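You operate a simulated robot arm through the tools that you are given. There is no shell and no other tool. Be economical: measure what you need, move in short steps, check, and stop when the job is done.

You are at the controls of a simulated robot arm. One attempt, no reset.

JOB
Put the square black plug in the blue box on the top of the grey bench. Then take the blue pad and leave it in the green tray. Then take the clear jug with a yellow handle and leave it on the lower shelf of the cream bench. Then take the steel elbow with green bands from the top of the wooden bench and put it on top of the blue gauge there. Then close the top drawer of the left blue cabinet. Then take the jug with the blue handle and leave it on the top of the white cabinet. Then fetch the steel hex cap with a blue top from the top of the back bench and set it in the yellow bin there. Do these in the order given. Set down upright: blue pad, clear jug with a yellow handle, jug with the blue handle.

It is judged by the outcome, as a careful person would: the job done as asked, and still so three seconds after it is handed in. It fails if anything else is knocked over, pushed out of place, dropped, spilled or broken. Lids that push on must go on centred and level and be pressed home; caps that screw on are set level and turned clockwise until they are tight.

ROBOT AND FRAMES
A 7-joint arm with a fingered hand on a trunk, on a base that drives. Base frame: it is fixed to the floor where the robot stands at the start and does not move with it; the origin is under the middle of the robot, x ahead of it, y to its left, z up. Units: cm, rad, N and s.
With the tool pointing down near the work surface it reaches from about 16 to 32 cm from the robot's upright axis, wherever it stands. Its first joint turns from -2.007 to 2.007 rad. Places, roughly: blue box (15x10x8 cm) [60, -40, 80]; blue gauge [-375, -150, 100]; blue pad (5x4x6 cm) [80, 270, 90]; clear jug with a yellow handle [75, 325, 100]; green tray (35x19x8 cm) [-110, 410, 30]; jug with the blue handle [-650, 275, 100]; lower shelf of the cream bench [70, 320, 20]; square black plug (3x3x6 cm) [50, -20, 90]; steel elbow with green bands (6x6x3 cm) [-330, -150, 90]; steel hex cap with a blue top (2x3x3 cm) [-650, 290, 90]; top drawer of the left blue cabinet [-610, 90, 80]; top of the white cabinet [-350, 50, 90]; yellow bin (15x20x10 cm) [-640, 310, 90]. Payload 3.1 kg.
The tool frame sits at the grasp point between the pads (the TCP): z along the fingers, y along the line on which they close. The tips reach 2.2 cm beyond it. Largest opening 11.2 cm; the body of the gripper starts 6 cm behind the TCP. The gripper is a hand of 3 fingers: y runs from the thumb to the fingers, the wrist lies at [0, 0, -21.8] in the tool frame, and closing takes about 1.5 s.
Orientation is that of the tool frame in the base frame, as a unit quaternion [w, x, y, z]. With the fingers straight down and closing along the base's y, the tool's x points along the base's -x, its y along +y and its z along -z.

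CONTROLS
- The arm moves only by the tool play_rows. Its argument "increments" is a list of rows, each an object of numbers (a shift or turn left out is 0, a gripper value left out holds the last): "tx", "ty", "tz": the shift along the base's x, y, z in cm; "ax", "ay", "az": the turn, a rotation vector about the base's x, y, z in degrees. In form: [{"tx": .., "ty": .., "tz": .., "ax": .., "ay": .., "az": ..}, ...]. A call has 1 to 8 rows; each row shifts and turns the commanded pose from where the row before left it. "fingers" is the opening, from 0 (shut) to 1 (fully open), set as the call begins (left out, the last holds). A row lasts 0.2 s, in which the tool goes at most 5 cm and 0.15 rad; a call with a longer step from one row to the next is refused whole, and so is a gripper value outside its range. Where a pose cannot be reached the arm comes as near as it can. A force on the tool above 40 N (or 10 N above the force at the start of the call, whichever is more), or a blocked arm, ends the call early, and 0.2 s more pass. The fingers move at their own pace (about 10.8 cm/s each) and stop on an object; they squeeze with about 22 N. The grip force told is the motor's: it shows also when the fingers shut on nothing. Time passes only in rows, and 0.2 s behind the last, so rows that do not move let the fingers close. The reply holds the time, the measured pose of the TCP, the force on the tool along the base axes, the opening and the grip force, in the units named above and with some noise, with the torque about the TCP (base axes, N m) and any sound that the robot's microphone picked up, and new pictures: "views" is both (left out), scene, wrist or none.
- Cameras (640 x 400 px; columns grow to the right, rows downward): "scene" is now at [-0.91, 9.06, 164.65]; the picture's right is [-0.79, -0.62, 0.00], its down [-0.44, 0.57, -0.70] and it looks along [0.43, -0.55, -0.72] (base axes); focal length 260 px, centre (320, 200). "wrist" rides on the gripper at [6.6, 0.3, -8] in the tool frame; the picture's right is [-0.05, 1.00, 0.00], its down [-0.77, -0.04, -0.64] and it looks along [-0.64, -0.03, 0.77] (tool axes); focal length 275 px, centre (320, 200). There is no depth. A picture from a camera that has moved, and an enlarged one, comes with that camera's place and axes in the base frame and with its lens.
- slide_trunk(by): slides the trunk up (or, below 0, down) by that many cm; the arm and the scene camera ride with it, the base frame stays. It gives what a move gives, with no picture.
- base_move(legs): drives the robot by 1 to 6 legs, each [ahead, left, turn to the left] in cm, cm and rad, along the robot's own axes; the way and the turn of a leg run together, so that a leg with both is an arc; at most 150 cm and 3.142 rad a leg. The arm and the cameras ride along, it lands a little off, and it stops where it bumps. It gives what a move gives, and a new picture of the scene camera.
- curl_fingers(finger1, finger2, thumb_bend): sets how far each is bent, from 0 (flat) to 1 (curled in); at 0.3 the hand is open as for a grip, at 0.7 the pads meet at the TCP. One left out holds its place. A second passes; each finger stops where it meets its share of the squeeze, and holds until it gets a number again. A gripper value or a shape takes the hand back. It gives what a move gives, with no picture; readings hold the bend of each and the force on the fingers (four entries, about 0 where the hand has none), thumb and palm.
- preshape(shape): the hand has 3 fingers and takes this shape, open, in about a second: jaw (thumb against the fingers, like two jaws); tri (thumb and two fingers); tip (a fingertip pinch); poke (one finger out to press); point (the index stretched); flat (the hand flat); cup (the hand cupped); fist (a fist). The gripper value then closes the fingers along that shape, each until it touches; the sizes above hold for jaw. It gives what a move gives, with no picture.
- turn_head(pan, tilt): turns the head with the scene camera to pan (to the left, within 2.705 rad either way) and tilt (down, from -0.506 to 1.204), counted from straight ahead of the robot. It gives what a move gives, and a new picture of the scene camera.
- enlarge(camera, box): a new picture of the part [left, top, right, bottom] of that camera's present view, enlarged. It takes no simulated time.
- finish_job(): hands the job in; it is judged then, once.

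Go step by step. Nothing tells you exact positions but the pictures and the camera data: compare them with the known pose of the tool, close in by small moves and look again before you grip or let go. The budget is 196 turns and 260 pictures, counting those below and the enlarged ones. Unless the task says otherwise, let go and move clear before handing in, and close with one line.

The tools are called after "Request:" as a command line: name --argument value ..., lists and objects as JSON in quotes. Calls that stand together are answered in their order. play_rows: Moves the arm, as the interface text tells. Its arguments: {"type":"object","properties":{"increments":{"type":"array","items":{"type":"object","properties":{"tx":{"type":"number"},"ty":{"type":"number"},"tz":{"type":"number"},"ax":{"type":"number"},"ay":{"type":"number"},"az":{"type":"number"}}}},"fingers":{"type":"number"},"views":{"type":"string","enum":["both","scene","wrist","none"]}},"required":["increments"]} The other tools are called the same way: slide_trunk (by) slides the trunk up or down; preshape (shape) gives the hand a shape; curl_fingers (finger1, finger2, thumb_bend) moves the fingers one by one; base_move (legs) drives the base; turn_head (pan, tilt) turns the head that bears the scene camera; enlarge (camera, box) takes an enlarged picture of a part of a camera's view; finish_job () hands the job in.

At the start:

```text
clock: 0.0
eef_pos: [28.26, -23.71, 110.59]
ee_rot: [0.0, 0.0, 1.0, 0.0]
wrist_force: [-0.3, -0.4, 0.0]
moment: [0.01, 0.01, 0.01]
grip_width: 11.17
gripper_force: 0.1
shape: jaw
bend: [0.3, 0.3, 0.3]
finger forces: [0.0, 0.0, 0.1, 0.1, 0.1, 0.0]
trunk travel left (down, up): [-77.5, 21.5]
robot x, y, heading: [0.27, 0.34, -0.002]
head pan, tilt: [-0.906, 0.801]
```

scene: 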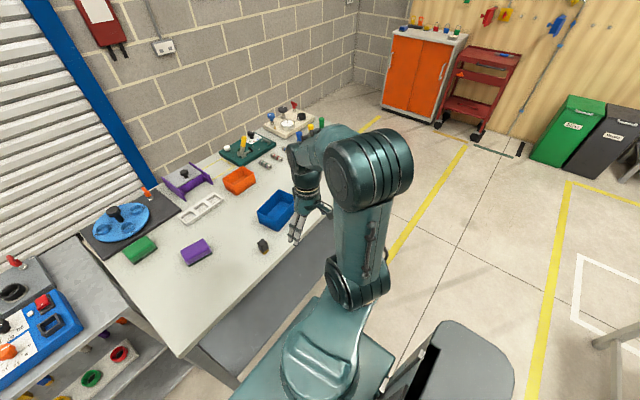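
wrist: 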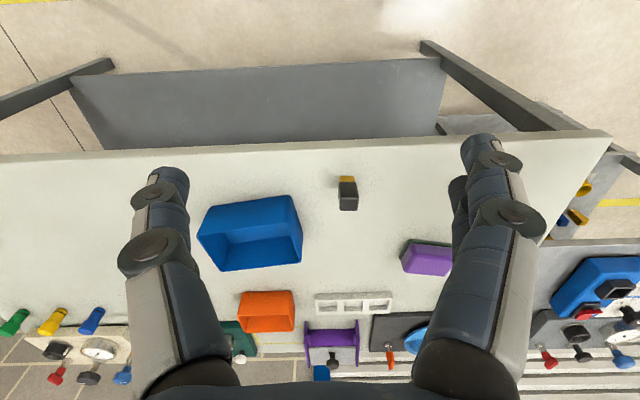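

I place the plug near (49,-20,85) and the blue box near (58,-38). I'll look at the plug more closely and then drive nearer.

Request:
enlarge --camera "wrist" --box '[190, 150, 470, 325]'

Request:
base_move --legs '[[0, -28, 0], [14, 0, 0]]'

```text
2.29 times, centred on (330, 238) of wrist
camera zoom: at [21.51, -23.35, 118.45], right [0.05, 1.0, 0.0], down [0.77, -0.04, 0.64], along [0.64, -0.03, -0.77], focal length 629 px, centre (297, 114)
```

zoom: 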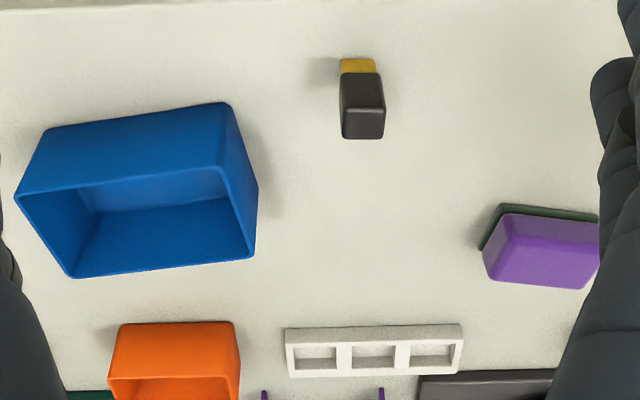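

```text
clock: 2.9
eef_pos: [42.21, -51.55, 110.51]
ee_rot: [0.0, -0.003, 1.0, 0.0]
wrist_force: [-1.0, -0.3, -0.1]
moment: [-0.01, 0.02, -0.02]
grip_width: 11.17
gripper_force: 0.1
shape: jaw
bend: [0.3, 0.3, 0.3]
finger forces: [0.0, 0.0, 0.1, 0.0, 0.0, 0.0]
trunk travel left (down, up): [-77.5, 21.5]
robot x, y, heading: [13.79, -28.28, 0.004]
head pan, tilt: [-0.906, 0.801]
camera scene: at [12.9, -19.07, 164.65], right [-0.78, -0.62, 0.0], down [-0.45, 0.56, -0.7], along [0.43, -0.54, -0.72], focal length 260 px, centre (320, 200)
```

scene: 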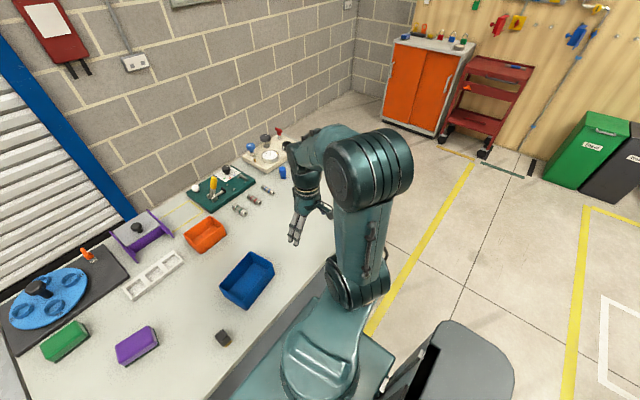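

The plug stands upright with its black part on top. The move forward was clear, so I'll drive closer to the bench.

Request:
base_move --legs '[[13, 0, 0]]'

```text
clock: 4.0
eef_pos: [45.66, -51.47, 110.49]
ee_rot: [0.001, -0.004, 1.0, 0.001]
wrist_force: [-1.3, 0.7, -0.2]
moment: [-0.03, -0.04, 0.03]
grip_width: 11.21
gripper_force: 0.1
shape: jaw
bend: [0.3, 0.3, 0.3]
finger forces: [0.0, 0.1, 0.1, 0.1, 0.1, 0.1]
trunk travel left (down, up): [-77.5, 21.5]
robot x, y, heading: [17.35, -27.91, 0.006]
head pan, tilt: [-0.906, 0.801]
stopped in leg 1: the robot was blocked; the commanded pose is now the measured one
camera scene: at [16.08, -19.04, 164.64], right [-0.78, -0.62, 0.0], down [-0.45, 0.56, -0.7], along [0.44, -0.54, -0.72], focal length 260 px, centre (320, 200)
```

scene: 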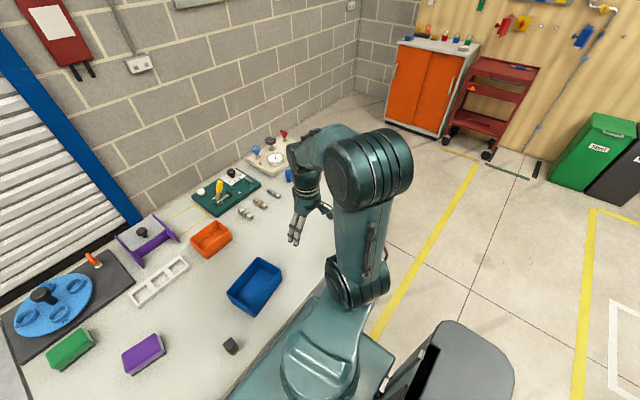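

The base stopped against the bench at x≈17.4. I'll bring the hand above the plug and look.

Request:
play_rows --increments '[{"tx": 0.4, "ty": 4.5, "tz": -1.4}, {"tx": 0.4, "ty": 4.5, "tz": -1.4}, {"tx": 0.5, "ty": 4.5, "tz": -1.4}, {"tx": 0.5, "ty": 4.5, "tz": -1.4}, {"tx": 0.5, "ty": 4.5, "tz": -1.4}, {"tx": 0.4, "ty": 4.5, "tz": -1.4}, {"tx": 0.4, "ty": 4.3, "tz": -1.4}, {}]' --views "both"

```text
clock: 5.8
eef_pos: [49.03, -20.03, 100.72]
ee_rot: [0.001, -0.005, 1.0, 0.001]
wrist_force: [0.5, 1.1, -0.4]
moment: [0.02, -0.02, -0.03]
grip_width: 11.18
gripper_force: 0.1
shape: jaw
bend: [0.3, 0.3, 0.3]
finger forces: [0.0, 0.0, 0.1, 0.0, 0.0, 0.0]
trunk travel left (down, up): [-77.5, 21.5]
robot x, y, heading: [17.26, -27.94, 0.003]
head pan, tilt: [-0.906, 0.801]
camera scene: at [16.42, -19.23, 164.66], right [-0.78, -0.62, 0.0], down [-0.45, 0.56, -0.69], along [0.43, -0.54, -0.72], focal length 260 px, centre (320, 200)
camera wrist: at [42.17, -19.93, 108.63], right [0.04, 1.0, 0.0], down [0.77, -0.03, 0.64], along [0.64, -0.02, -0.77], focal length 275 px, centre (320, 200)
```

scene: 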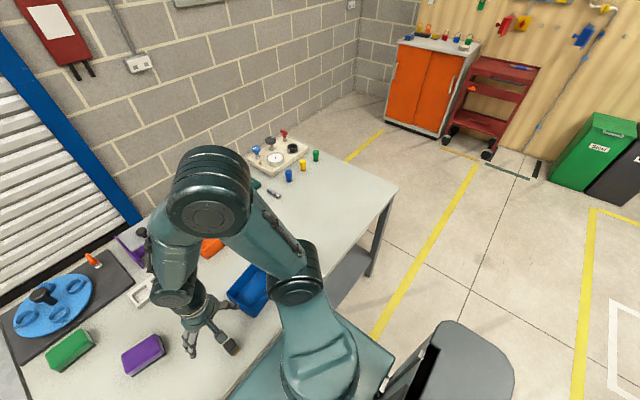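
wrist: 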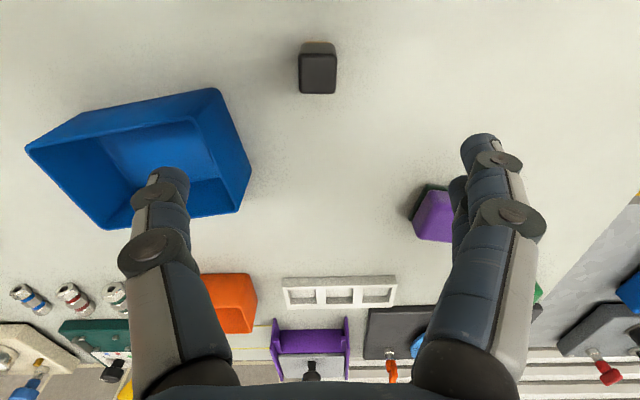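

The plug top is at about (48.0,-20.0,87). I'll narrow the opening to stay clear of the box and descend.

Request:
play_rows --increments '[{"tx": -0.5}, {"tx": -0.5}, {"tz": -4}, {"tz": -4}, {"tz": -3}, {}]' --fingers 0.6 --views "both"

```text
clock: 7.2
eef_pos: [47.89, -20.09, 89.87]
ee_rot: [0.0, -0.005, 1.0, 0.0]
wrist_force: [-0.4, -0.8, 0.2]
moment: [0.0, 0.0, 0.0]
grip_width: 6.77
gripper_force: 0.1
shape: jaw
bend: [0.71, 0.71, 0.71]
finger forces: [0.0, 0.1, 0.1, 0.0, 0.1, 0.0]
trunk travel left (down, up): [-77.5, 21.5]
robot x, y, heading: [17.7, -27.83, 0.008]
head pan, tilt: [-0.906, 0.801]
camera scene: at [16.45, -19.07, 164.65], right [-0.78, -0.62, 0.0], down [-0.45, 0.56, -0.7], along [0.43, -0.54, -0.72], focal length 260 px, centre (320, 200)
camera wrist: at [41.14, -19.95, 97.72], right [0.04, 1.0, 0.0], down [0.77, -0.03, 0.64], along [0.64, -0.02, -0.77], focal length 275 px, centre (320, 200)
```

scene: 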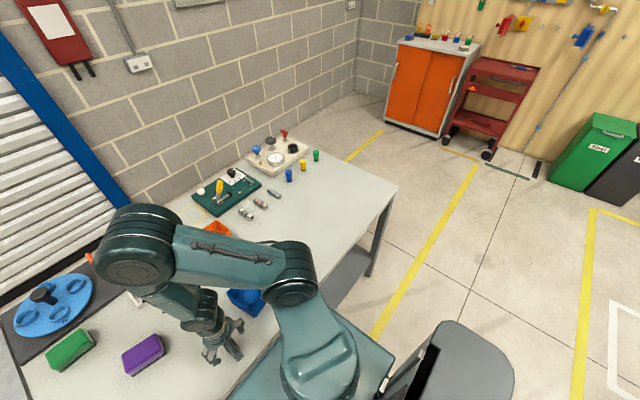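
wrist: 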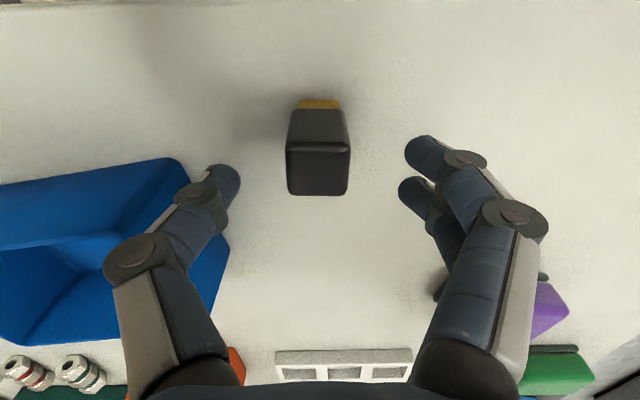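

The hand is centred over the plug. I'll go down and grip it.

Request:
play_rows --increments '[{"tz": -2.4}, {"tz": -2.1}, {}]' --views "none"

Request:
play_rows --increments '[{}, {}, {}, {}, {}, {}]' --fingers 0 --views "wrist"

```text
clock: 8.0
eef_pos: [47.98, -20.3, 85.2]
ee_rot: [-0.001, -0.004, 1.0, 0.0]
wrist_force: [0.8, -0.3, 0.0]
moment: [0.05, 0.02, 0.0]
grip_width: 6.74
gripper_force: 0.0
shape: jaw
bend: [0.71, 0.71, 0.71]
finger forces: [0.0, 0.0, 0.0, 0.0, 0.0, 0.0]
trunk travel left (down, up): [-77.5, 21.5]
robot x, y, heading: [17.36, -28.3, 0.005]
head pan, tilt: [-0.906, 0.801]
```

```text
clock: 9.4
eef_pos: [48.0, -20.32, 85.18]
ee_rot: [0.0, -0.004, 1.0, 0.0]
wrist_force: [-0.1, -0.3, -0.4]
moment: [-0.01, 0.03, 0.0]
grip_width: 2.12
gripper_force: 22.4
shape: jaw
bend: [0.73, 0.73, 0.71]
finger forces: [9.8, 10.0, 0.1, 0.0, 18.0, 0.0]
trunk travel left (down, up): [-77.5, 21.5]
robot x, y, heading: [17.33, -28.13, 0.005]
head pan, tilt: [-0.906, 0.801]
camera wrist: at [41.24, -20.1, 93.16], right [0.04, 1.0, 0.0], down [0.77, -0.03, 0.64], along [0.64, -0.02, -0.77], focal length 275 px, centre (320, 200)
```

wrist: 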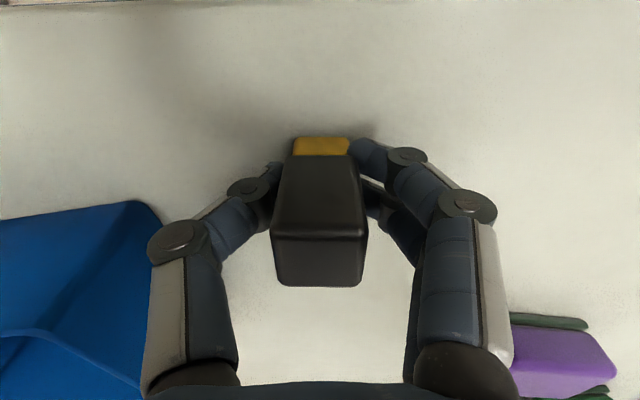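

The plug is gripped. I'll lift it and carry it over the box, whose centre I take to be about (55,-34.5).

Request:
play_rows --increments '[{"tz": 4.5}, {"tz": 4.5}, {"tz": 4.5}, {"tx": 2, "ty": -4}, {"tx": 2, "ty": -4}, {"tx": 2, "ty": -4}, {"tx": 0.7, "ty": -2.3}, {}]' --views "both"

```text
clock: 11.2
eef_pos: [55.03, -34.32, 98.83]
ee_rot: [0.0, -0.005, 1.0, -0.001]
wrist_force: [1.1, 0.3, -0.9]
moment: [0.01, -0.01, 0.0]
grip_width: 2.13
gripper_force: 22.1
shape: jaw
bend: [0.73, 0.73, 0.71]
finger forces: [10.4, 10.5, 0.0, 0.1, 17.4, 0.1]
trunk travel left (down, up): [-77.5, 21.5]
robot x, y, heading: [17.47, -27.91, 0.008]
head pan, tilt: [-0.906, 0.801]
camera scene: at [16.51, -18.98, 164.64], right [-0.78, -0.62, 0.0], down [-0.45, 0.56, -0.7], along [0.43, -0.54, -0.72], focal length 260 px, centre (320, 200)
camera wrist: at [48.17, -34.1, 106.79], right [0.04, 1.0, 0.0], down [0.77, -0.03, 0.64], along [0.64, -0.02, -0.77], focal length 275 px, centre (320, 200)
```

scene: 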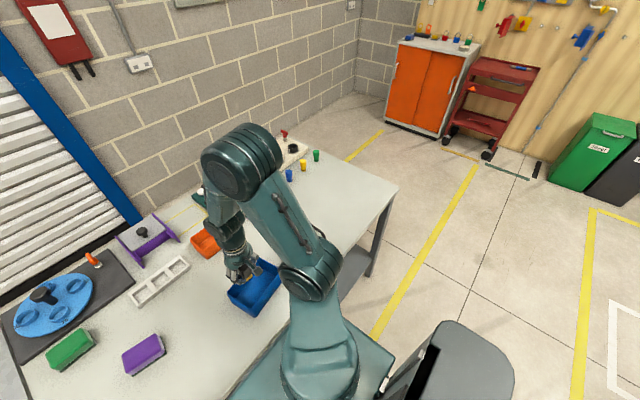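
wrist: 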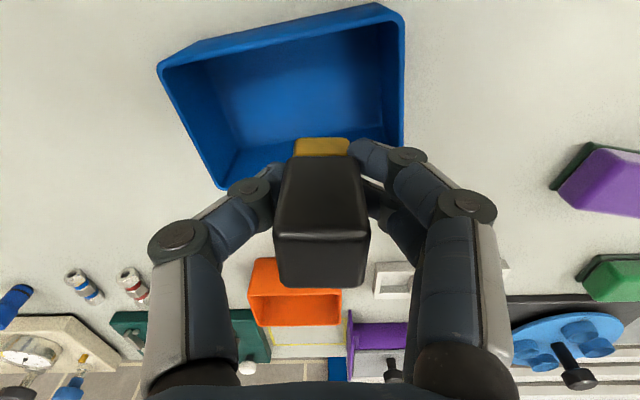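

The plug is over the box. I'll shift it slightly to centre it and lower it inside.

Request:
play_rows --increments '[{"ty": -1.8, "tx": -0.3}, {"tz": -4}, {"tz": -4}, {"tz": -3}, {}]' --views "both"

```text
clock: 12.4
eef_pos: [54.5, -36.06, 87.88]
ee_rot: [0.0, -0.005, 1.0, 0.0]
wrist_force: [-0.4, -0.4, -1.0]
moment: [0.01, -0.01, 0.03]
grip_width: 2.11
gripper_force: 21.6
shape: jaw
bend: [0.73, 0.73, 0.71]
finger forces: [10.6, 10.7, 0.1, 0.0, 17.3, 0.1]
trunk travel left (down, up): [-77.5, 21.5]
robot x, y, heading: [17.44, -28.34, 0.006]
head pan, tilt: [-0.906, 0.801]
camera scene: at [16.44, -19.04, 164.65], right [-0.78, -0.62, 0.0], down [-0.45, 0.56, -0.7], along [0.43, -0.54, -0.72], focal length 260 px, centre (320, 200)
camera wrist: at [47.75, -35.89, 95.74], right [0.04, 1.0, 0.0], down [0.77, -0.03, 0.64], along [0.64, -0.02, -0.77], focal length 275 px, centre (320, 200)
```

scene: 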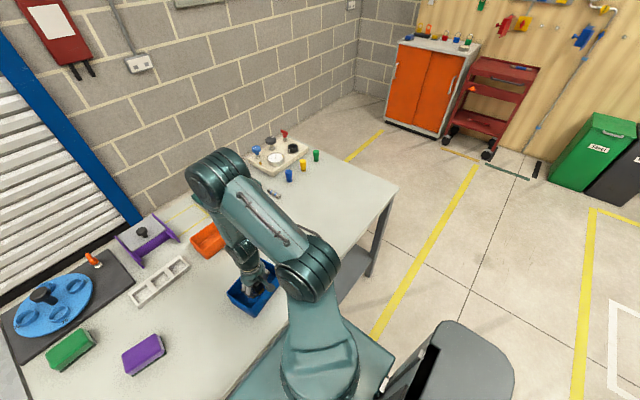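
wrist: 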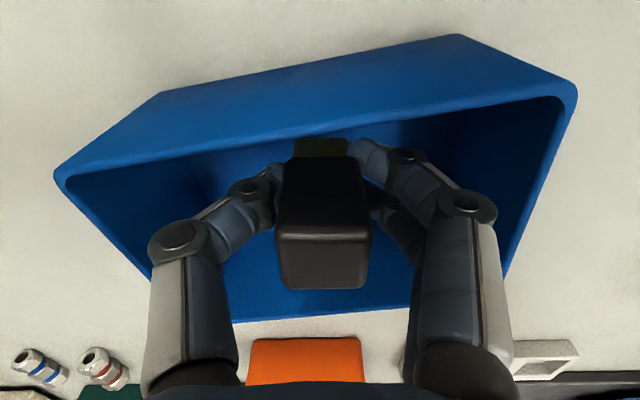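

The plug is inside the box. I'll go down a little more until it's near the floor, then release.

Request:
play_rows --increments '[{"tz": -1}, {"tz": -0.8}, {}]' --views "none"

Request:
play_rows --increments '[{}, {}, {}, {}, {"tz": 3}, {"tz": 4}, {"tz": 4}, {"tz": 4}]' --fingers 0.48 --views "wrist"

```text
clock: 13.2
eef_pos: [54.48, -36.15, 86.03]
ee_rot: [0.0, -0.005, 1.0, 0.0]
wrist_force: [-0.9, 0.8, -0.7]
moment: [0.05, -0.01, -0.05]
grip_width: 2.11
gripper_force: 22.2
shape: jaw
bend: [0.73, 0.73, 0.71]
finger forces: [10.6, 10.6, 0.0, 0.0, 17.3, 0.0]
trunk travel left (down, up): [-77.5, 21.5]
robot x, y, heading: [17.38, -28.24, 0.005]
head pan, tilt: [-0.906, 0.801]
```

```text
clock: 15.0
eef_pos: [54.05, -36.29, 100.95]
ee_rot: [0.0, -0.004, 1.0, 0.0]
wrist_force: [0.3, -0.6, 0.8]
moment: [-0.01, 0.02, 0.0]
grip_width: 5.33
gripper_force: 0.0
shape: jaw
bend: [0.73, 0.73, 0.7]
finger forces: [0.1, 0.1, 0.0, 0.0, 0.1, 0.0]
trunk travel left (down, up): [-77.5, 21.5]
robot x, y, heading: [17.76, -28.28, 0.008]
head pan, tilt: [-0.906, 0.801]
camera wrist: at [47.31, -36.22, 108.99], right [0.04, 1.0, 0.0], down [0.77, -0.03, 0.64], along [0.64, -0.02, -0.77], focal length 275 px, centre (320, 200)
```

wrist: 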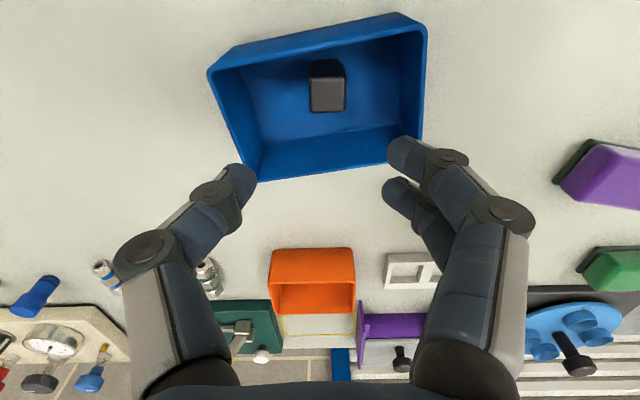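

The plug is in the box, so the first job is done. I'll back away and look left toward the next bench.

Request:
base_move --legs '[[-27, 0, 0], [0, 40, 0]]'

Request:
turn_head --pan 1.2 --tilt 0.45

```text
clock: 18.9
eef_pos: [27.38, 2.79, 100.96]
ee_rot: [-0.001, -0.002, 1.0, 0.0]
wrist_force: [0.1, -0.7, -0.2]
moment: [-0.02, 0.0, -0.02]
grip_width: 5.32
gripper_force: 0.1
shape: jaw
bend: [0.73, 0.73, 0.7]
finger forces: [0.0, 0.0, 0.0, 0.0, 0.0, 0.0]
trunk travel left (down, up): [-77.5, 21.5]
robot x, y, heading: [-9.31, 11.34, 0.006]
head pan, tilt: [-0.906, 0.801]
camera scene: at [-10.33, 20.27, 164.64], right [-0.78, -0.62, 0.0], down [-0.45, 0.56, -0.7], along [0.43, -0.55, -0.72], focal length 260 px, centre (320, 200)
```

scene: 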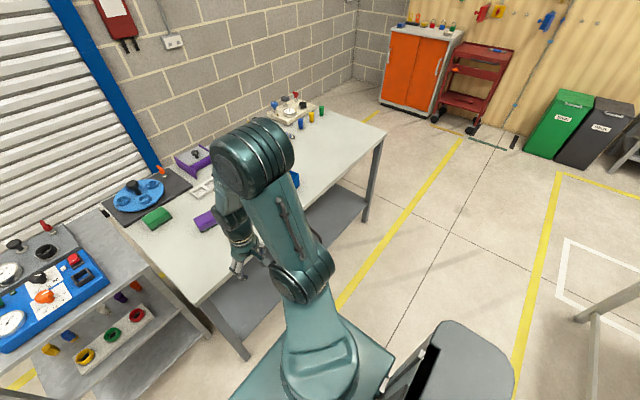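

```text
clock: 20.9
eef_pos: [27.33, 2.71, 100.91]
ee_rot: [-0.001, -0.003, 1.0, 0.0]
wrist_force: [-0.1, 0.4, 0.3]
moment: [-0.09, 0.01, -0.02]
grip_width: 5.31
gripper_force: 0.1
shape: jaw
bend: [0.73, 0.73, 0.7]
finger forces: [0.0, 0.0, 0.0, 0.1, 0.0, 0.0]
trunk travel left (down, up): [-77.5, 21.5]
robot x, y, heading: [-9.53, 11.37, 0.004]
head pan, tilt: [1.201, 0.45]
camera scene: at [-12.03, 35.11, 167.71], right [0.93, -0.36, 0.0], down [-0.16, -0.41, -0.9], along [0.32, 0.84, -0.44], focal length 260 px, centre (320, 200)
```

scene: 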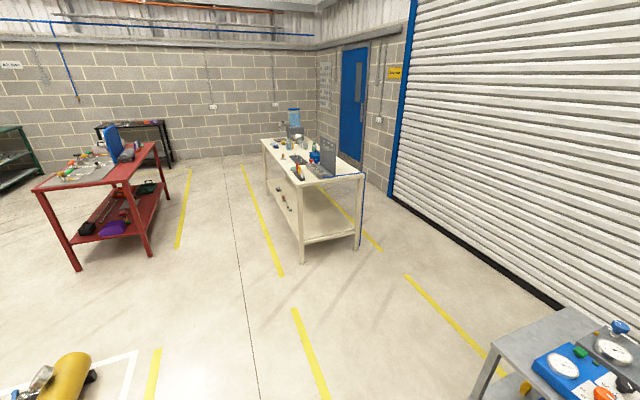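

The cream bench spans about x 43–106 and y 231–415, with the red bench and green tray to its left. I'll enlarge the cream bench top.

Request:
enlarge --camera "scene" --box '[240, 90, 400, 190]'

Request:
enlarge --camera "scene" --box '[20, 110, 200, 250]'

```text
4.00 times, centred on (320, 140) of scene
camera zoom: at [-12.03, 35.11, 167.71], right [0.93, -0.36, 0.0], down [-0.16, -0.41, -0.9], along [0.32, 0.84, -0.44], focal length 1041 px, centre (320, 440)
```

zoom: 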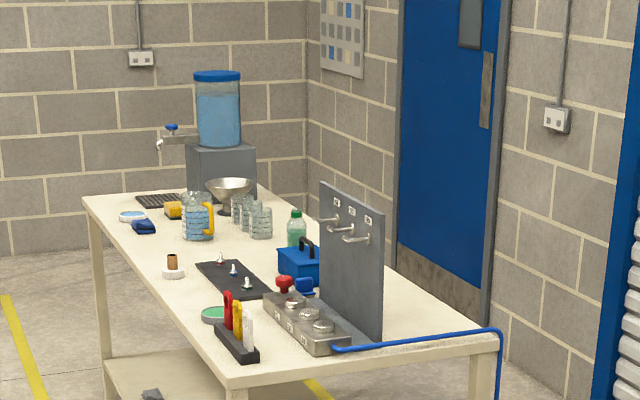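

```text
2.86 times, centred on (110, 180) of scene
camera zoom: at [-12.03, 35.11, 167.71], right [0.93, -0.36, 0.0], down [-0.16, -0.41, -0.9], along [0.32, 0.84, -0.44], focal length 744 px, centre (920, 257)
```

zoom: 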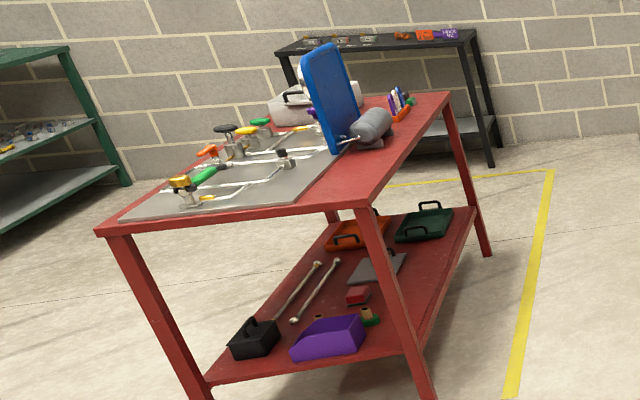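

The blue pad seems to be the small blue thing beside the steel clamp block near (72,264). I'll drive left alongside the cream bench for a closer look.

Request:
base_move --legs '[[0, 130, 0], [0, 125, 0]]'

Request:
turn_head --pan 0.0 --tilt 0.6

```text
clock: 33.5
eef_pos: [27.18, 259.5, 101.04]
ee_rot: [0.0, 0.011, 1.0, 0.0]
wrist_force: [0.1, -0.3, -0.6]
moment: [-0.01, 0.01, -0.01]
grip_width: 5.32
gripper_force: 0.0
shape: jaw
bend: [0.73, 0.73, 0.7]
finger forces: [0.0, 0.0, 0.0, 0.1, 0.0, 0.0]
trunk travel left (down, up): [-77.5, 21.5]
robot x, y, heading: [-9.43, 269.04, -0.021]
head pan, tilt: [1.201, 0.45]
camera scene: at [-11.16, 293.0, 167.71], right [0.92, -0.38, 0.0], down [-0.17, -0.4, -0.9], along [0.35, 0.83, -0.44], focal length 260 px, centre (320, 200)
```

scene: 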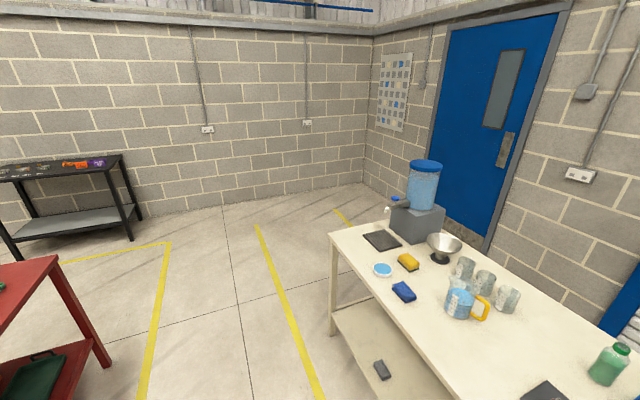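

```text
clock: 34.9
eef_pos: [27.38, 259.48, 100.97]
ee_rot: [0.0, 0.011, 1.0, 0.0]
wrist_force: [0.1, 0.3, -0.5]
moment: [0.01, -0.01, 0.03]
grip_width: 5.33
gripper_force: 0.1
shape: jaw
bend: [0.73, 0.73, 0.7]
finger forces: [0.0, 0.0, 0.0, 0.0, 0.1, 0.1]
trunk travel left (down, up): [-77.5, 21.5]
robot x, y, heading: [-9.25, 269.4, -0.022]
head pan, tilt: [0.0, 0.6]
camera scene: at [-5.85, 284.3, 166.35], right [-0.02, -1.0, 0.0], down [-0.56, 0.01, -0.83], along [0.82, -0.02, -0.56], focal length 260 px, centre (320, 200)
```

scene: 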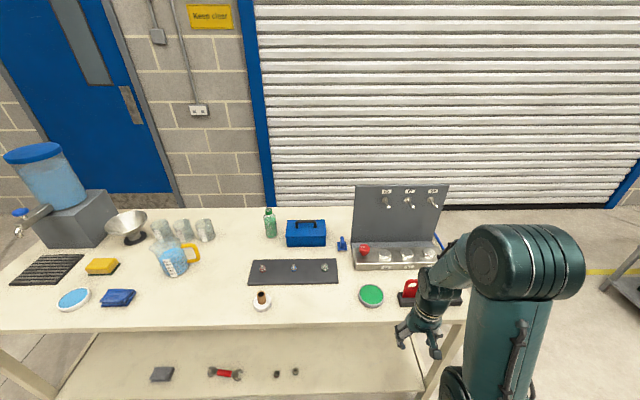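

Two blue candidates are visible. The small one near (76,272) matches the stated place, so I'll enlarge to make sure.

Request:
enlarge --camera "scene" --box '[240, 190, 450, 320]'

Request:
enlarge --camera "scene" --box '[50, 200, 240, 320]'

```text
3.05 times, centred on (345, 255) of scene
camera zoom: at [-5.85, 284.3, 166.35], right [-0.02, -1.0, 0.0], down [-0.56, 0.01, -0.83], along [0.82, -0.02, -0.56], focal length 793 px, centre (244, 32)
```

zoom: 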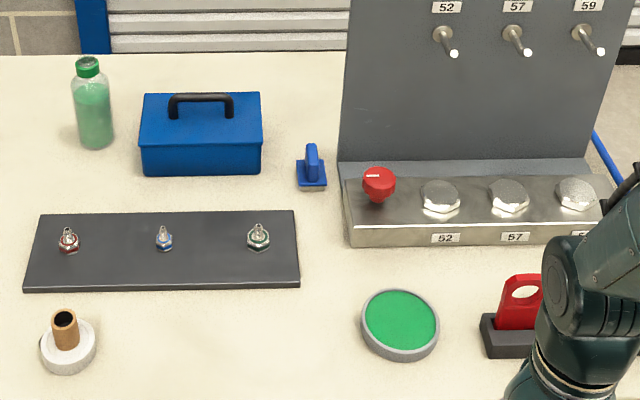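

```text
3.33 times, centred on (145, 260) of scene
camera zoom: at [-5.85, 284.3, 166.35], right [-0.02, -1.0, 0.0], down [-0.56, 0.01, -0.83], along [0.82, -0.02, -0.56], focal length 867 px, centre (903, 0)
```

zoom: 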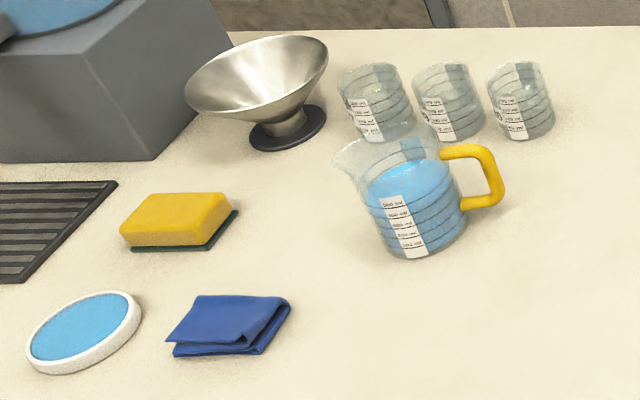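

The blue pad is the small stamp-like block with a rib handle near (75,272.5). It's deep on the bench, so I'll approach with the tool tilted forward and the hand rolled 180° to keep the wrist camera above. First I'll raise and roll here in free space.

Request:
play_rows --increments '[{"tz": 3, "az": 8.4}, {"tz": 3, "az": 8.4}, {"tz": 3, "az": 8.4}, {"tz": 3, "az": 8.4}, {"az": 8.4}, {"az": 8.4}, {"az": 8.4}, {"az": 8.4}]' --views "none"

Request:
play_rows --increments '[{"az": 8.4}, {"az": 8.4}, {"az": 8.4}, {"az": 8.4}, {"az": 8.4}, {"az": 8.4}, {"az": 8.4}, {}]' --views "none"

```text
clock: 36.7
eef_pos: [27.42, 259.47, 112.96]
ee_rot: [0.0, -0.545, 0.838, 0.0]
wrist_force: [0.1, 0.6, 0.8]
moment: [0.02, 0.01, -0.01]
grip_width: 5.33
gripper_force: 0.1
shape: jaw
bend: [0.73, 0.73, 0.7]
finger forces: [0.0, 0.0, 0.0, 0.0, 0.0, 0.1]
trunk travel left (down, up): [-77.5, 21.5]
robot x, y, heading: [-8.84, 269.01, -0.027]
head pan, tilt: [0.0, 0.6]
```

```text
clock: 38.5
eef_pos: [22.47, 271.69, 107.51]
ee_rot: [-0.001, 0.875, -0.485, 0.001]
wrist_force: [0.1, -0.2, -0.7]
moment: [0.05, 0.0, 0.0]
grip_width: 5.34
gripper_force: 0.1
shape: jaw
bend: [0.73, 0.73, 0.7]
finger forces: [0.0, 0.0, 0.0, 0.0, 0.0, 0.0]
out of reach, approached as far as the arm can: row 4, 5, 6, 7
trunk travel left (down, up): [-77.5, 21.5]
robot x, y, heading: [-8.95, 268.69, -0.016]
head pan, tilt: [0.0, 0.6]
```

The roll reaches a joint limit at about 120°, so I'll go back and use the unflipped tilted pose.

Request:
play_rows --increments '[{"az": -8.4}, {"az": -8.4}, {"az": -8.4}, {"az": -8.4}, {"az": -8.4}, {"az": -8.4}, {"az": -8.4}, {"az": -8.4}]' --views "none"

Request:
play_rows --increments '[{"az": -8.4}, {"az": -8.4}, {"az": -8.4}, {"az": -8.4}, {"az": -8.4}, {"az": -8.4}, {}]' --views "none"

```text
clock: 40.3
eef_pos: [22.43, 271.59, 107.56]
ee_rot: [0.0, -0.48, 0.878, 0.0]
wrist_force: [0.1, -0.7, -0.4]
moment: [-0.01, 0.0, 0.0]
grip_width: 5.35
gripper_force: 0.0
shape: jaw
bend: [0.73, 0.73, 0.7]
finger forces: [0.0, 0.0, 0.0, 0.0, 0.0, 0.1]
trunk travel left (down, up): [-77.5, 21.5]
robot x, y, heading: [-8.94, 268.81, -0.02]
head pan, tilt: [0.0, 0.6]
```

```text
clock: 41.9
eef_pos: [22.51, 271.84, 107.45]
ee_rot: [0.0, -0.062, 0.998, 0.0]
wrist_force: [-0.2, -0.8, -0.1]
moment: [-0.03, -0.04, 0.01]
grip_width: 5.33
gripper_force: 0.0
shape: jaw
bend: [0.73, 0.73, 0.7]
finger forces: [0.1, 0.0, 0.1, 0.0, 0.0, 0.0]
trunk travel left (down, up): [-77.5, 21.5]
robot x, y, heading: [-8.9, 269.09, -0.024]
head pan, tilt: [0.0, 0.6]
```

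Now I'll straighten the roll and pitch the tool forward about 45°, extending at the same time.

Request:
play_rows --increments '[{"az": -7, "tz": 1, "tx": 2}, {"ay": -8, "tx": 2}, {"ay": -8, "tx": 2}, {"ay": -8, "tx": 2}, {"ay": -8, "tx": 2}, {"ay": -8, "tx": 2}, {"ay": -5, "tx": 1}, {}]' --views "both"

```text
clock: 43.7
eef_pos: [35.53, 271.71, 108.56]
ee_rot: [0.382, -0.001, 0.924, 0.0]
wrist_force: [0.5, -0.1, -0.2]
moment: [0.02, 0.02, 0.05]
grip_width: 5.32
gripper_force: 0.2
shape: jaw
bend: [0.73, 0.73, 0.7]
finger forces: [0.1, 0.0, 0.1, 0.0, 0.0, 0.0]
trunk travel left (down, up): [-77.5, 21.5]
robot x, y, heading: [-9.32, 268.79, -0.024]
head pan, tilt: [0.0, 0.6]
camera scene: at [-5.86, 284.28, 166.35], right [-0.02, -1.0, 0.0], down [-0.56, 0.01, -0.83], along [0.82, -0.02, -0.56], focal length 260 px, centre (320, 200)
camera wrist: at [24.96, 271.97, 109.44], right [0.03, 1.0, 0.03], down [0.1, -0.03, 0.99], along [0.99, -0.03, -0.1], focal length 275 px, centre (320, 200)
```

scene: 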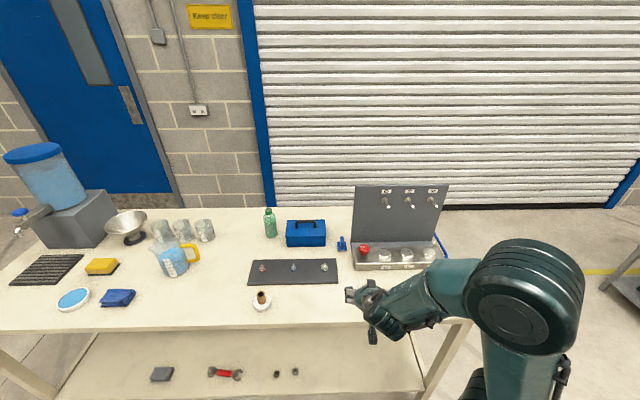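
wrist: 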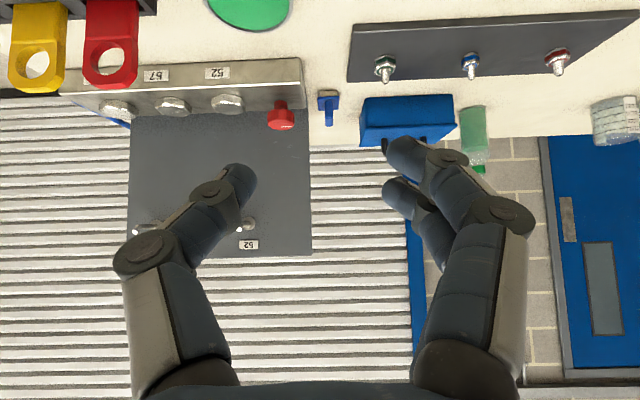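

The pad is at about (75.0,272.5), base z≈84.7, top ≈90.3, with its rib running along x. I'll drive up to the bench.

Request:
base_move --legs '[[22, 1, 0.02]]'

Request:
play_rows --increments '[{"tz": -3}, {"tz": -3}, {}]' --views "wrist"

```text
clock: 45.4
eef_pos: [56.95, 273.18, 108.47]
ee_rot: [0.382, -0.01, 0.924, 0.003]
wrist_force: [0.3, 0.8, -0.1]
moment: [0.02, 0.0, 0.02]
grip_width: 5.3
gripper_force: 0.1
shape: jaw
bend: [0.73, 0.73, 0.7]
finger forces: [0.0, 0.0, 0.0, 0.0, 0.1, 0.0]
trunk travel left (down, up): [-77.5, 21.5]
robot x, y, heading: [12.43, 269.37, -0.006]
head pan, tilt: [0.0, 0.6]
camera scene: at [15.46, 285.02, 166.35], right [-0.01, -1.0, 0.0], down [-0.57, 0.0, -0.82], along [0.82, 0.0, -0.57], focal length 260 px, centre (320, 200)
```

scene: 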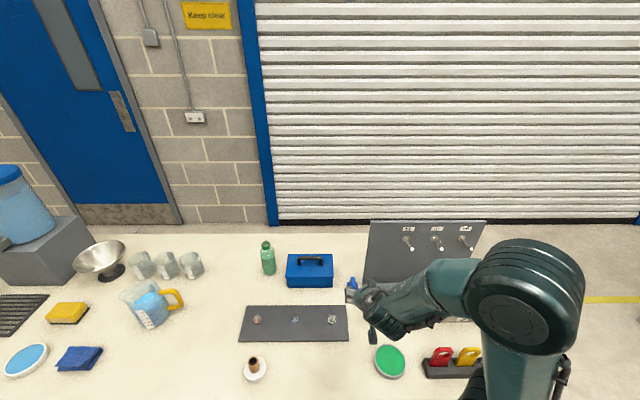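

```text
clock: 46.2
eef_pos: [56.94, 273.32, 102.59]
ee_rot: [0.383, -0.01, 0.924, 0.004]
wrist_force: [0.6, -0.5, -0.7]
moment: [0.02, 0.02, -0.02]
grip_width: 5.33
gripper_force: 0.1
shape: jaw
bend: [0.73, 0.73, 0.7]
finger forces: [0.0, 0.0, 0.1, 0.0, 0.0, 0.1]
trunk travel left (down, up): [-77.5, 21.5]
robot x, y, heading: [12.58, 269.72, -0.006]
head pan, tilt: [0.0, 0.6]
camera wrist: at [46.51, 273.39, 103.46], right [0.01, 1.0, 0.03], down [0.1, -0.03, 0.99], along [1.0, -0.01, -0.1], focal length 275 px, centre (320, 200)
```

wrist: 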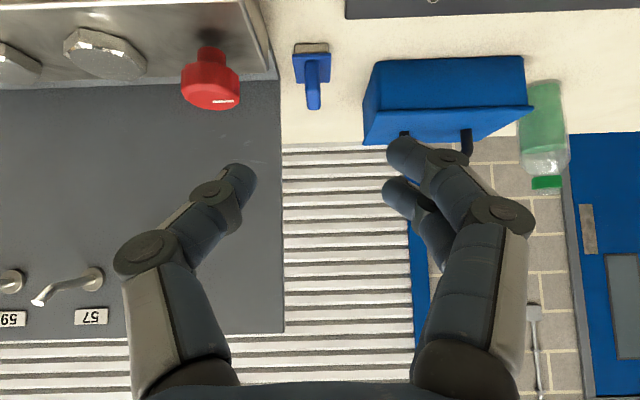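

The pad lies at y≈272.4. I'll edge the base a bit closer and test the reach above the pad.

Request:
base_move --legs '[[4, 0, 0]]'

Request:
play_rows --increments '[{"tx": 3.5}, {"tx": 3.5, "ty": -0.4}, {"tx": 3.5, "ty": -0.4, "tz": -1}, {"tx": 2, "tz": -1}, {}]' --fingers 0.4 --views "both"

```text
clock: 47.0
eef_pos: [60.96, 273.31, 102.47]
ee_rot: [0.381, -0.009, 0.924, 0.002]
wrist_force: [-0.2, -0.3, -0.8]
moment: [0.01, 0.02, 0.01]
grip_width: 5.33
gripper_force: 0.1
shape: jaw
bend: [0.73, 0.73, 0.7]
finger forces: [0.0, 0.0, 0.0, 0.1, 0.0, 0.1]
trunk travel left (down, up): [-77.5, 21.5]
robot x, y, heading: [16.14, 269.37, -0.005]
head pan, tilt: [0.0, 0.6]
camera scene: at [19.46, 284.99, 166.35], right [-0.01, -1.0, 0.0], down [-0.57, 0.0, -0.82], along [0.82, 0.0, -0.57], focal length 260 px, centre (320, 200)
```

scene: 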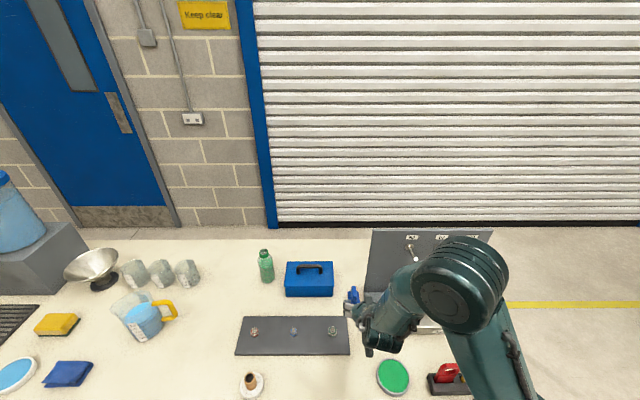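

```text
clock: 48.2
eef_pos: [73.54, 272.32, 100.64]
ee_rot: [0.383, -0.009, 0.924, 0.003]
wrist_force: [0.5, 0.9, 0.0]
moment: [0.01, 0.01, 0.01]
grip_width: 4.52
gripper_force: 0.0
shape: jaw
bend: [0.73, 0.73, 0.7]
finger forces: [0.1, 0.0, 0.0, 0.1, 0.1, 0.1]
trunk travel left (down, up): [-77.5, 21.5]
robot x, y, heading: [16.23, 269.56, -0.004]
head pan, tilt: [0.0, 0.6]
camera scene: at [19.24, 284.99, 166.36], right [-0.01, -1.0, 0.0], down [-0.56, 0.0, -0.83], along [0.83, 0.0, -0.56], focal length 260 px, centre (320, 200)
camera wrist: at [63.09, 272.36, 101.52], right [0.01, 1.0, 0.03], down [0.1, -0.03, 0.99], along [1.0, -0.01, -0.1], focal length 275 px, centre (320, 200)
```

scene: 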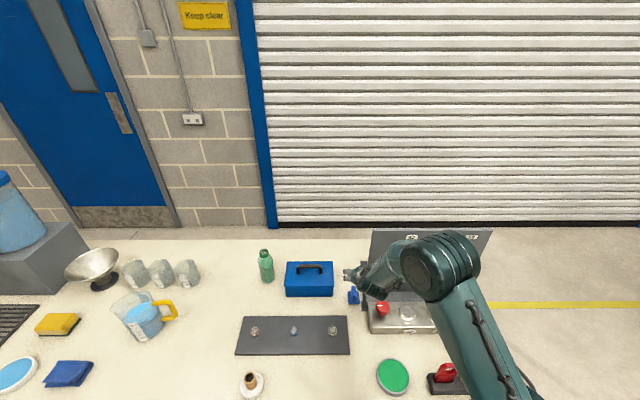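
wrist: 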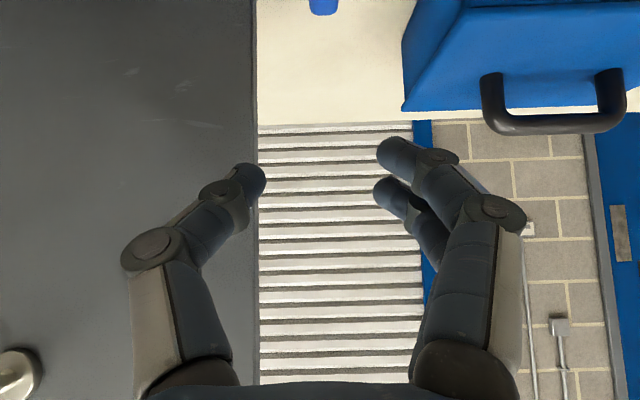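

The reach is fine. I'll steepen the tool to about 60° and move right above the pad.

Request:
play_rows --increments '[{"ay": 7.5, "tx": 0.7}, {"ay": 7.5, "tx": 0.7}, {"tz": -2}, {}]' --fingers 0.36 --views "wrist"

```text
clock: 49.2
eef_pos: [74.97, 272.46, 98.33]
ee_rot: [0.258, -0.01, 0.966, 0.003]
wrist_force: [-0.8, 0.0, -0.2]
moment: [-0.03, 0.03, 0.03]
grip_width: 4.05
gripper_force: 0.1
shape: jaw
bend: [0.73, 0.73, 0.7]
finger forces: [0.1, 0.0, 0.1, 0.1, 0.1, 0.0]
trunk travel left (down, up): [-77.5, 21.5]
robot x, y, heading: [15.94, 269.59, -0.007]
head pan, tilt: [0.0, 0.6]
camera wrist: at [65.01, 272.57, 101.98], right [0.02, 1.0, 0.03], down [0.35, -0.03, 0.94], along [0.94, -0.01, -0.35], focal length 275 px, centre (320, 200)
```

wrist: 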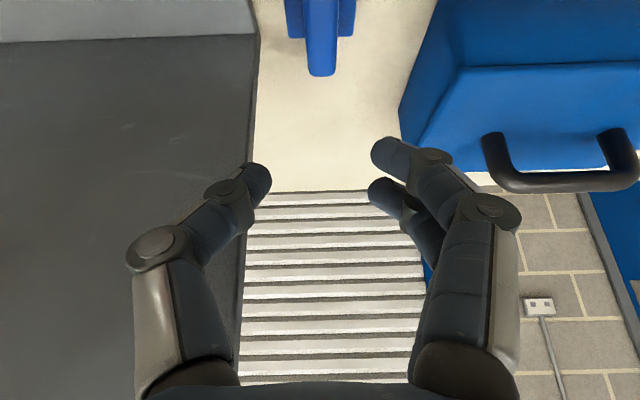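

Aligned with the rib. I'll descend in two steps.

Request:
play_rows --increments '[{"tz": -2.5, "ty": 0.15}, {"tz": -2.5}, {}]' --views "both"

```text
clock: 50.0
eef_pos: [74.7, 272.57, 93.8]
ee_rot: [0.258, -0.009, 0.966, 0.004]
wrist_force: [-0.2, -0.2, -0.3]
moment: [-0.01, -0.02, 0.0]
grip_width: 4.03
gripper_force: 0.1
shape: jaw
bend: [0.73, 0.73, 0.7]
finger forces: [0.0, 0.0, 0.0, 0.0, 0.0, 0.0]
trunk travel left (down, up): [-77.5, 21.5]
robot x, y, heading: [16.37, 269.36, -0.011]
head pan, tilt: [0.0, 0.6]
camera scene: at [19.28, 284.98, 166.35], right [-0.01, -1.0, 0.0], down [-0.56, 0.0, -0.83], along [0.83, 0.0, -0.56], focal length 260 px, centre (320, 200)
camera wrist: at [64.77, 272.61, 97.3], right [0.02, 1.0, 0.03], down [0.35, -0.03, 0.94], along [0.94, -0.01, -0.35], focal length 275 px, centre (320, 200)
```

scene: 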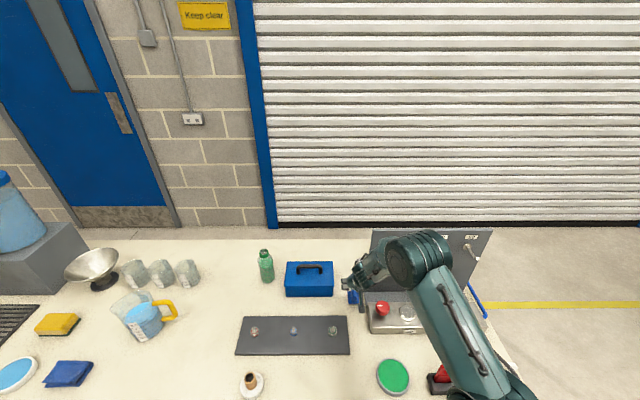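
wrist: 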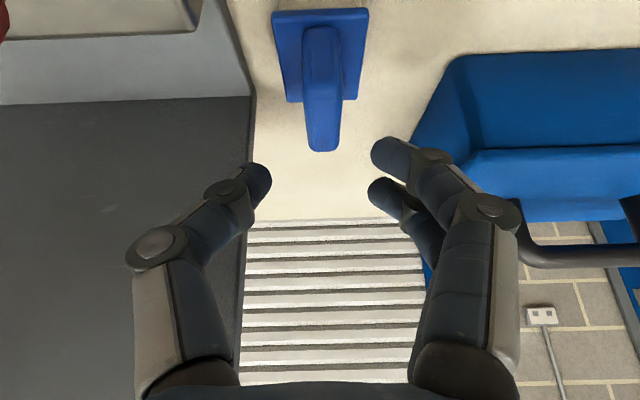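

The pad centre is now x≈75.5 and its post top z≈91. I'll move in to the grip height.

Request:
play_rows --increments '[{"tx": 0.6, "tz": -2}, {"tz": -2.7}, {}]' --views "wrist"

```text
clock: 50.9
eef_pos: [75.28, 272.43, 89.01]
ee_rot: [0.259, -0.009, 0.966, 0.004]
wrist_force: [-0.2, 0.9, 0.6]
moment: [0.0, 0.01, 0.01]
grip_width: 4.04
gripper_force: 0.0
shape: jaw
bend: [0.74, 0.73, 0.7]
finger forces: [0.8, 0.0, 0.0, 0.0, 0.0, 0.1]
trunk travel left (down, up): [-77.5, 21.5]
robot x, y, heading: [16.39, 269.83, -0.004]
head pan, tilt: [0.0, 0.6]
camera wrist: at [65.46, 272.55, 92.57], right [0.02, 1.0, 0.03], down [0.35, -0.03, 0.94], along [0.94, -0.01, -0.35], focal length 275 px, centre (320, 200)
```

wrist: 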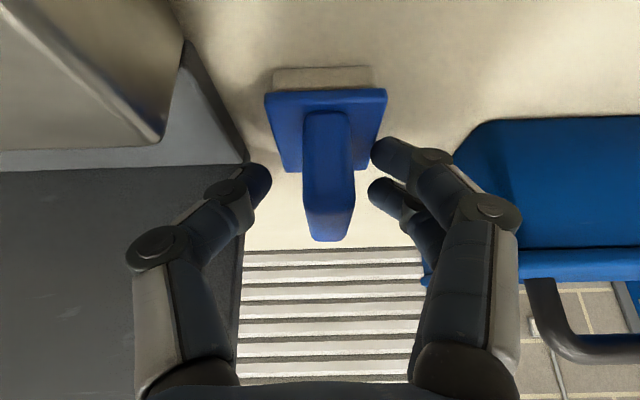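

Request:
play_rows --increments '[{"tz": 0.6, "ty": 0.3}, {}]' --views "none"

Request:
play_rows --increments '[{}, {}, {}, {}, {}, {}]' --fingers 0 --views "wrist"

```text
clock: 51.5
eef_pos: [75.37, 272.73, 89.54]
ee_rot: [0.259, -0.009, 0.966, 0.004]
wrist_force: [-0.1, -0.8, 1.3]
moment: [0.01, 0.02, 0.02]
grip_width: 4.03
gripper_force: 0.0
shape: jaw
bend: [0.74, 0.73, 0.7]
finger forces: [0.0, 0.0, 0.0, 0.1, 0.1, 0.0]
trunk travel left (down, up): [-77.5, 21.5]
robot x, y, heading: [16.11, 269.79, -0.008]
head pan, tilt: [0.0, 0.6]
```

```text
clock: 52.9
eef_pos: [75.52, 272.77, 89.54]
ee_rot: [0.259, -0.009, 0.966, 0.004]
wrist_force: [-0.7, 0.4, -0.4]
moment: [0.0, -0.03, -0.01]
grip_width: 1.1
gripper_force: 21.6
shape: jaw
bend: [0.72, 0.72, 0.7]
finger forces: [9.7, 9.8, 0.0, 0.1, 19.6, 0.0]
trunk travel left (down, up): [-77.5, 21.5]
robot x, y, heading: [16.15, 269.59, -0.008]
head pan, tilt: [0.0, 0.6]
camera wrist: at [65.5, 272.79, 93.11], right [0.02, 1.0, 0.03], down [0.35, -0.03, 0.94], along [0.94, -0.01, -0.35], focal length 275 px, centre (320, 200)
```

wrist: 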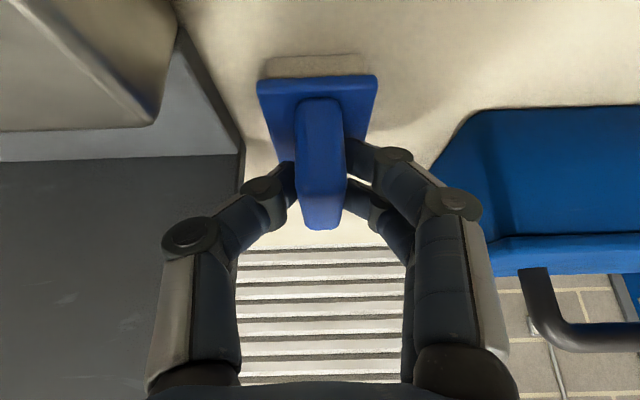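

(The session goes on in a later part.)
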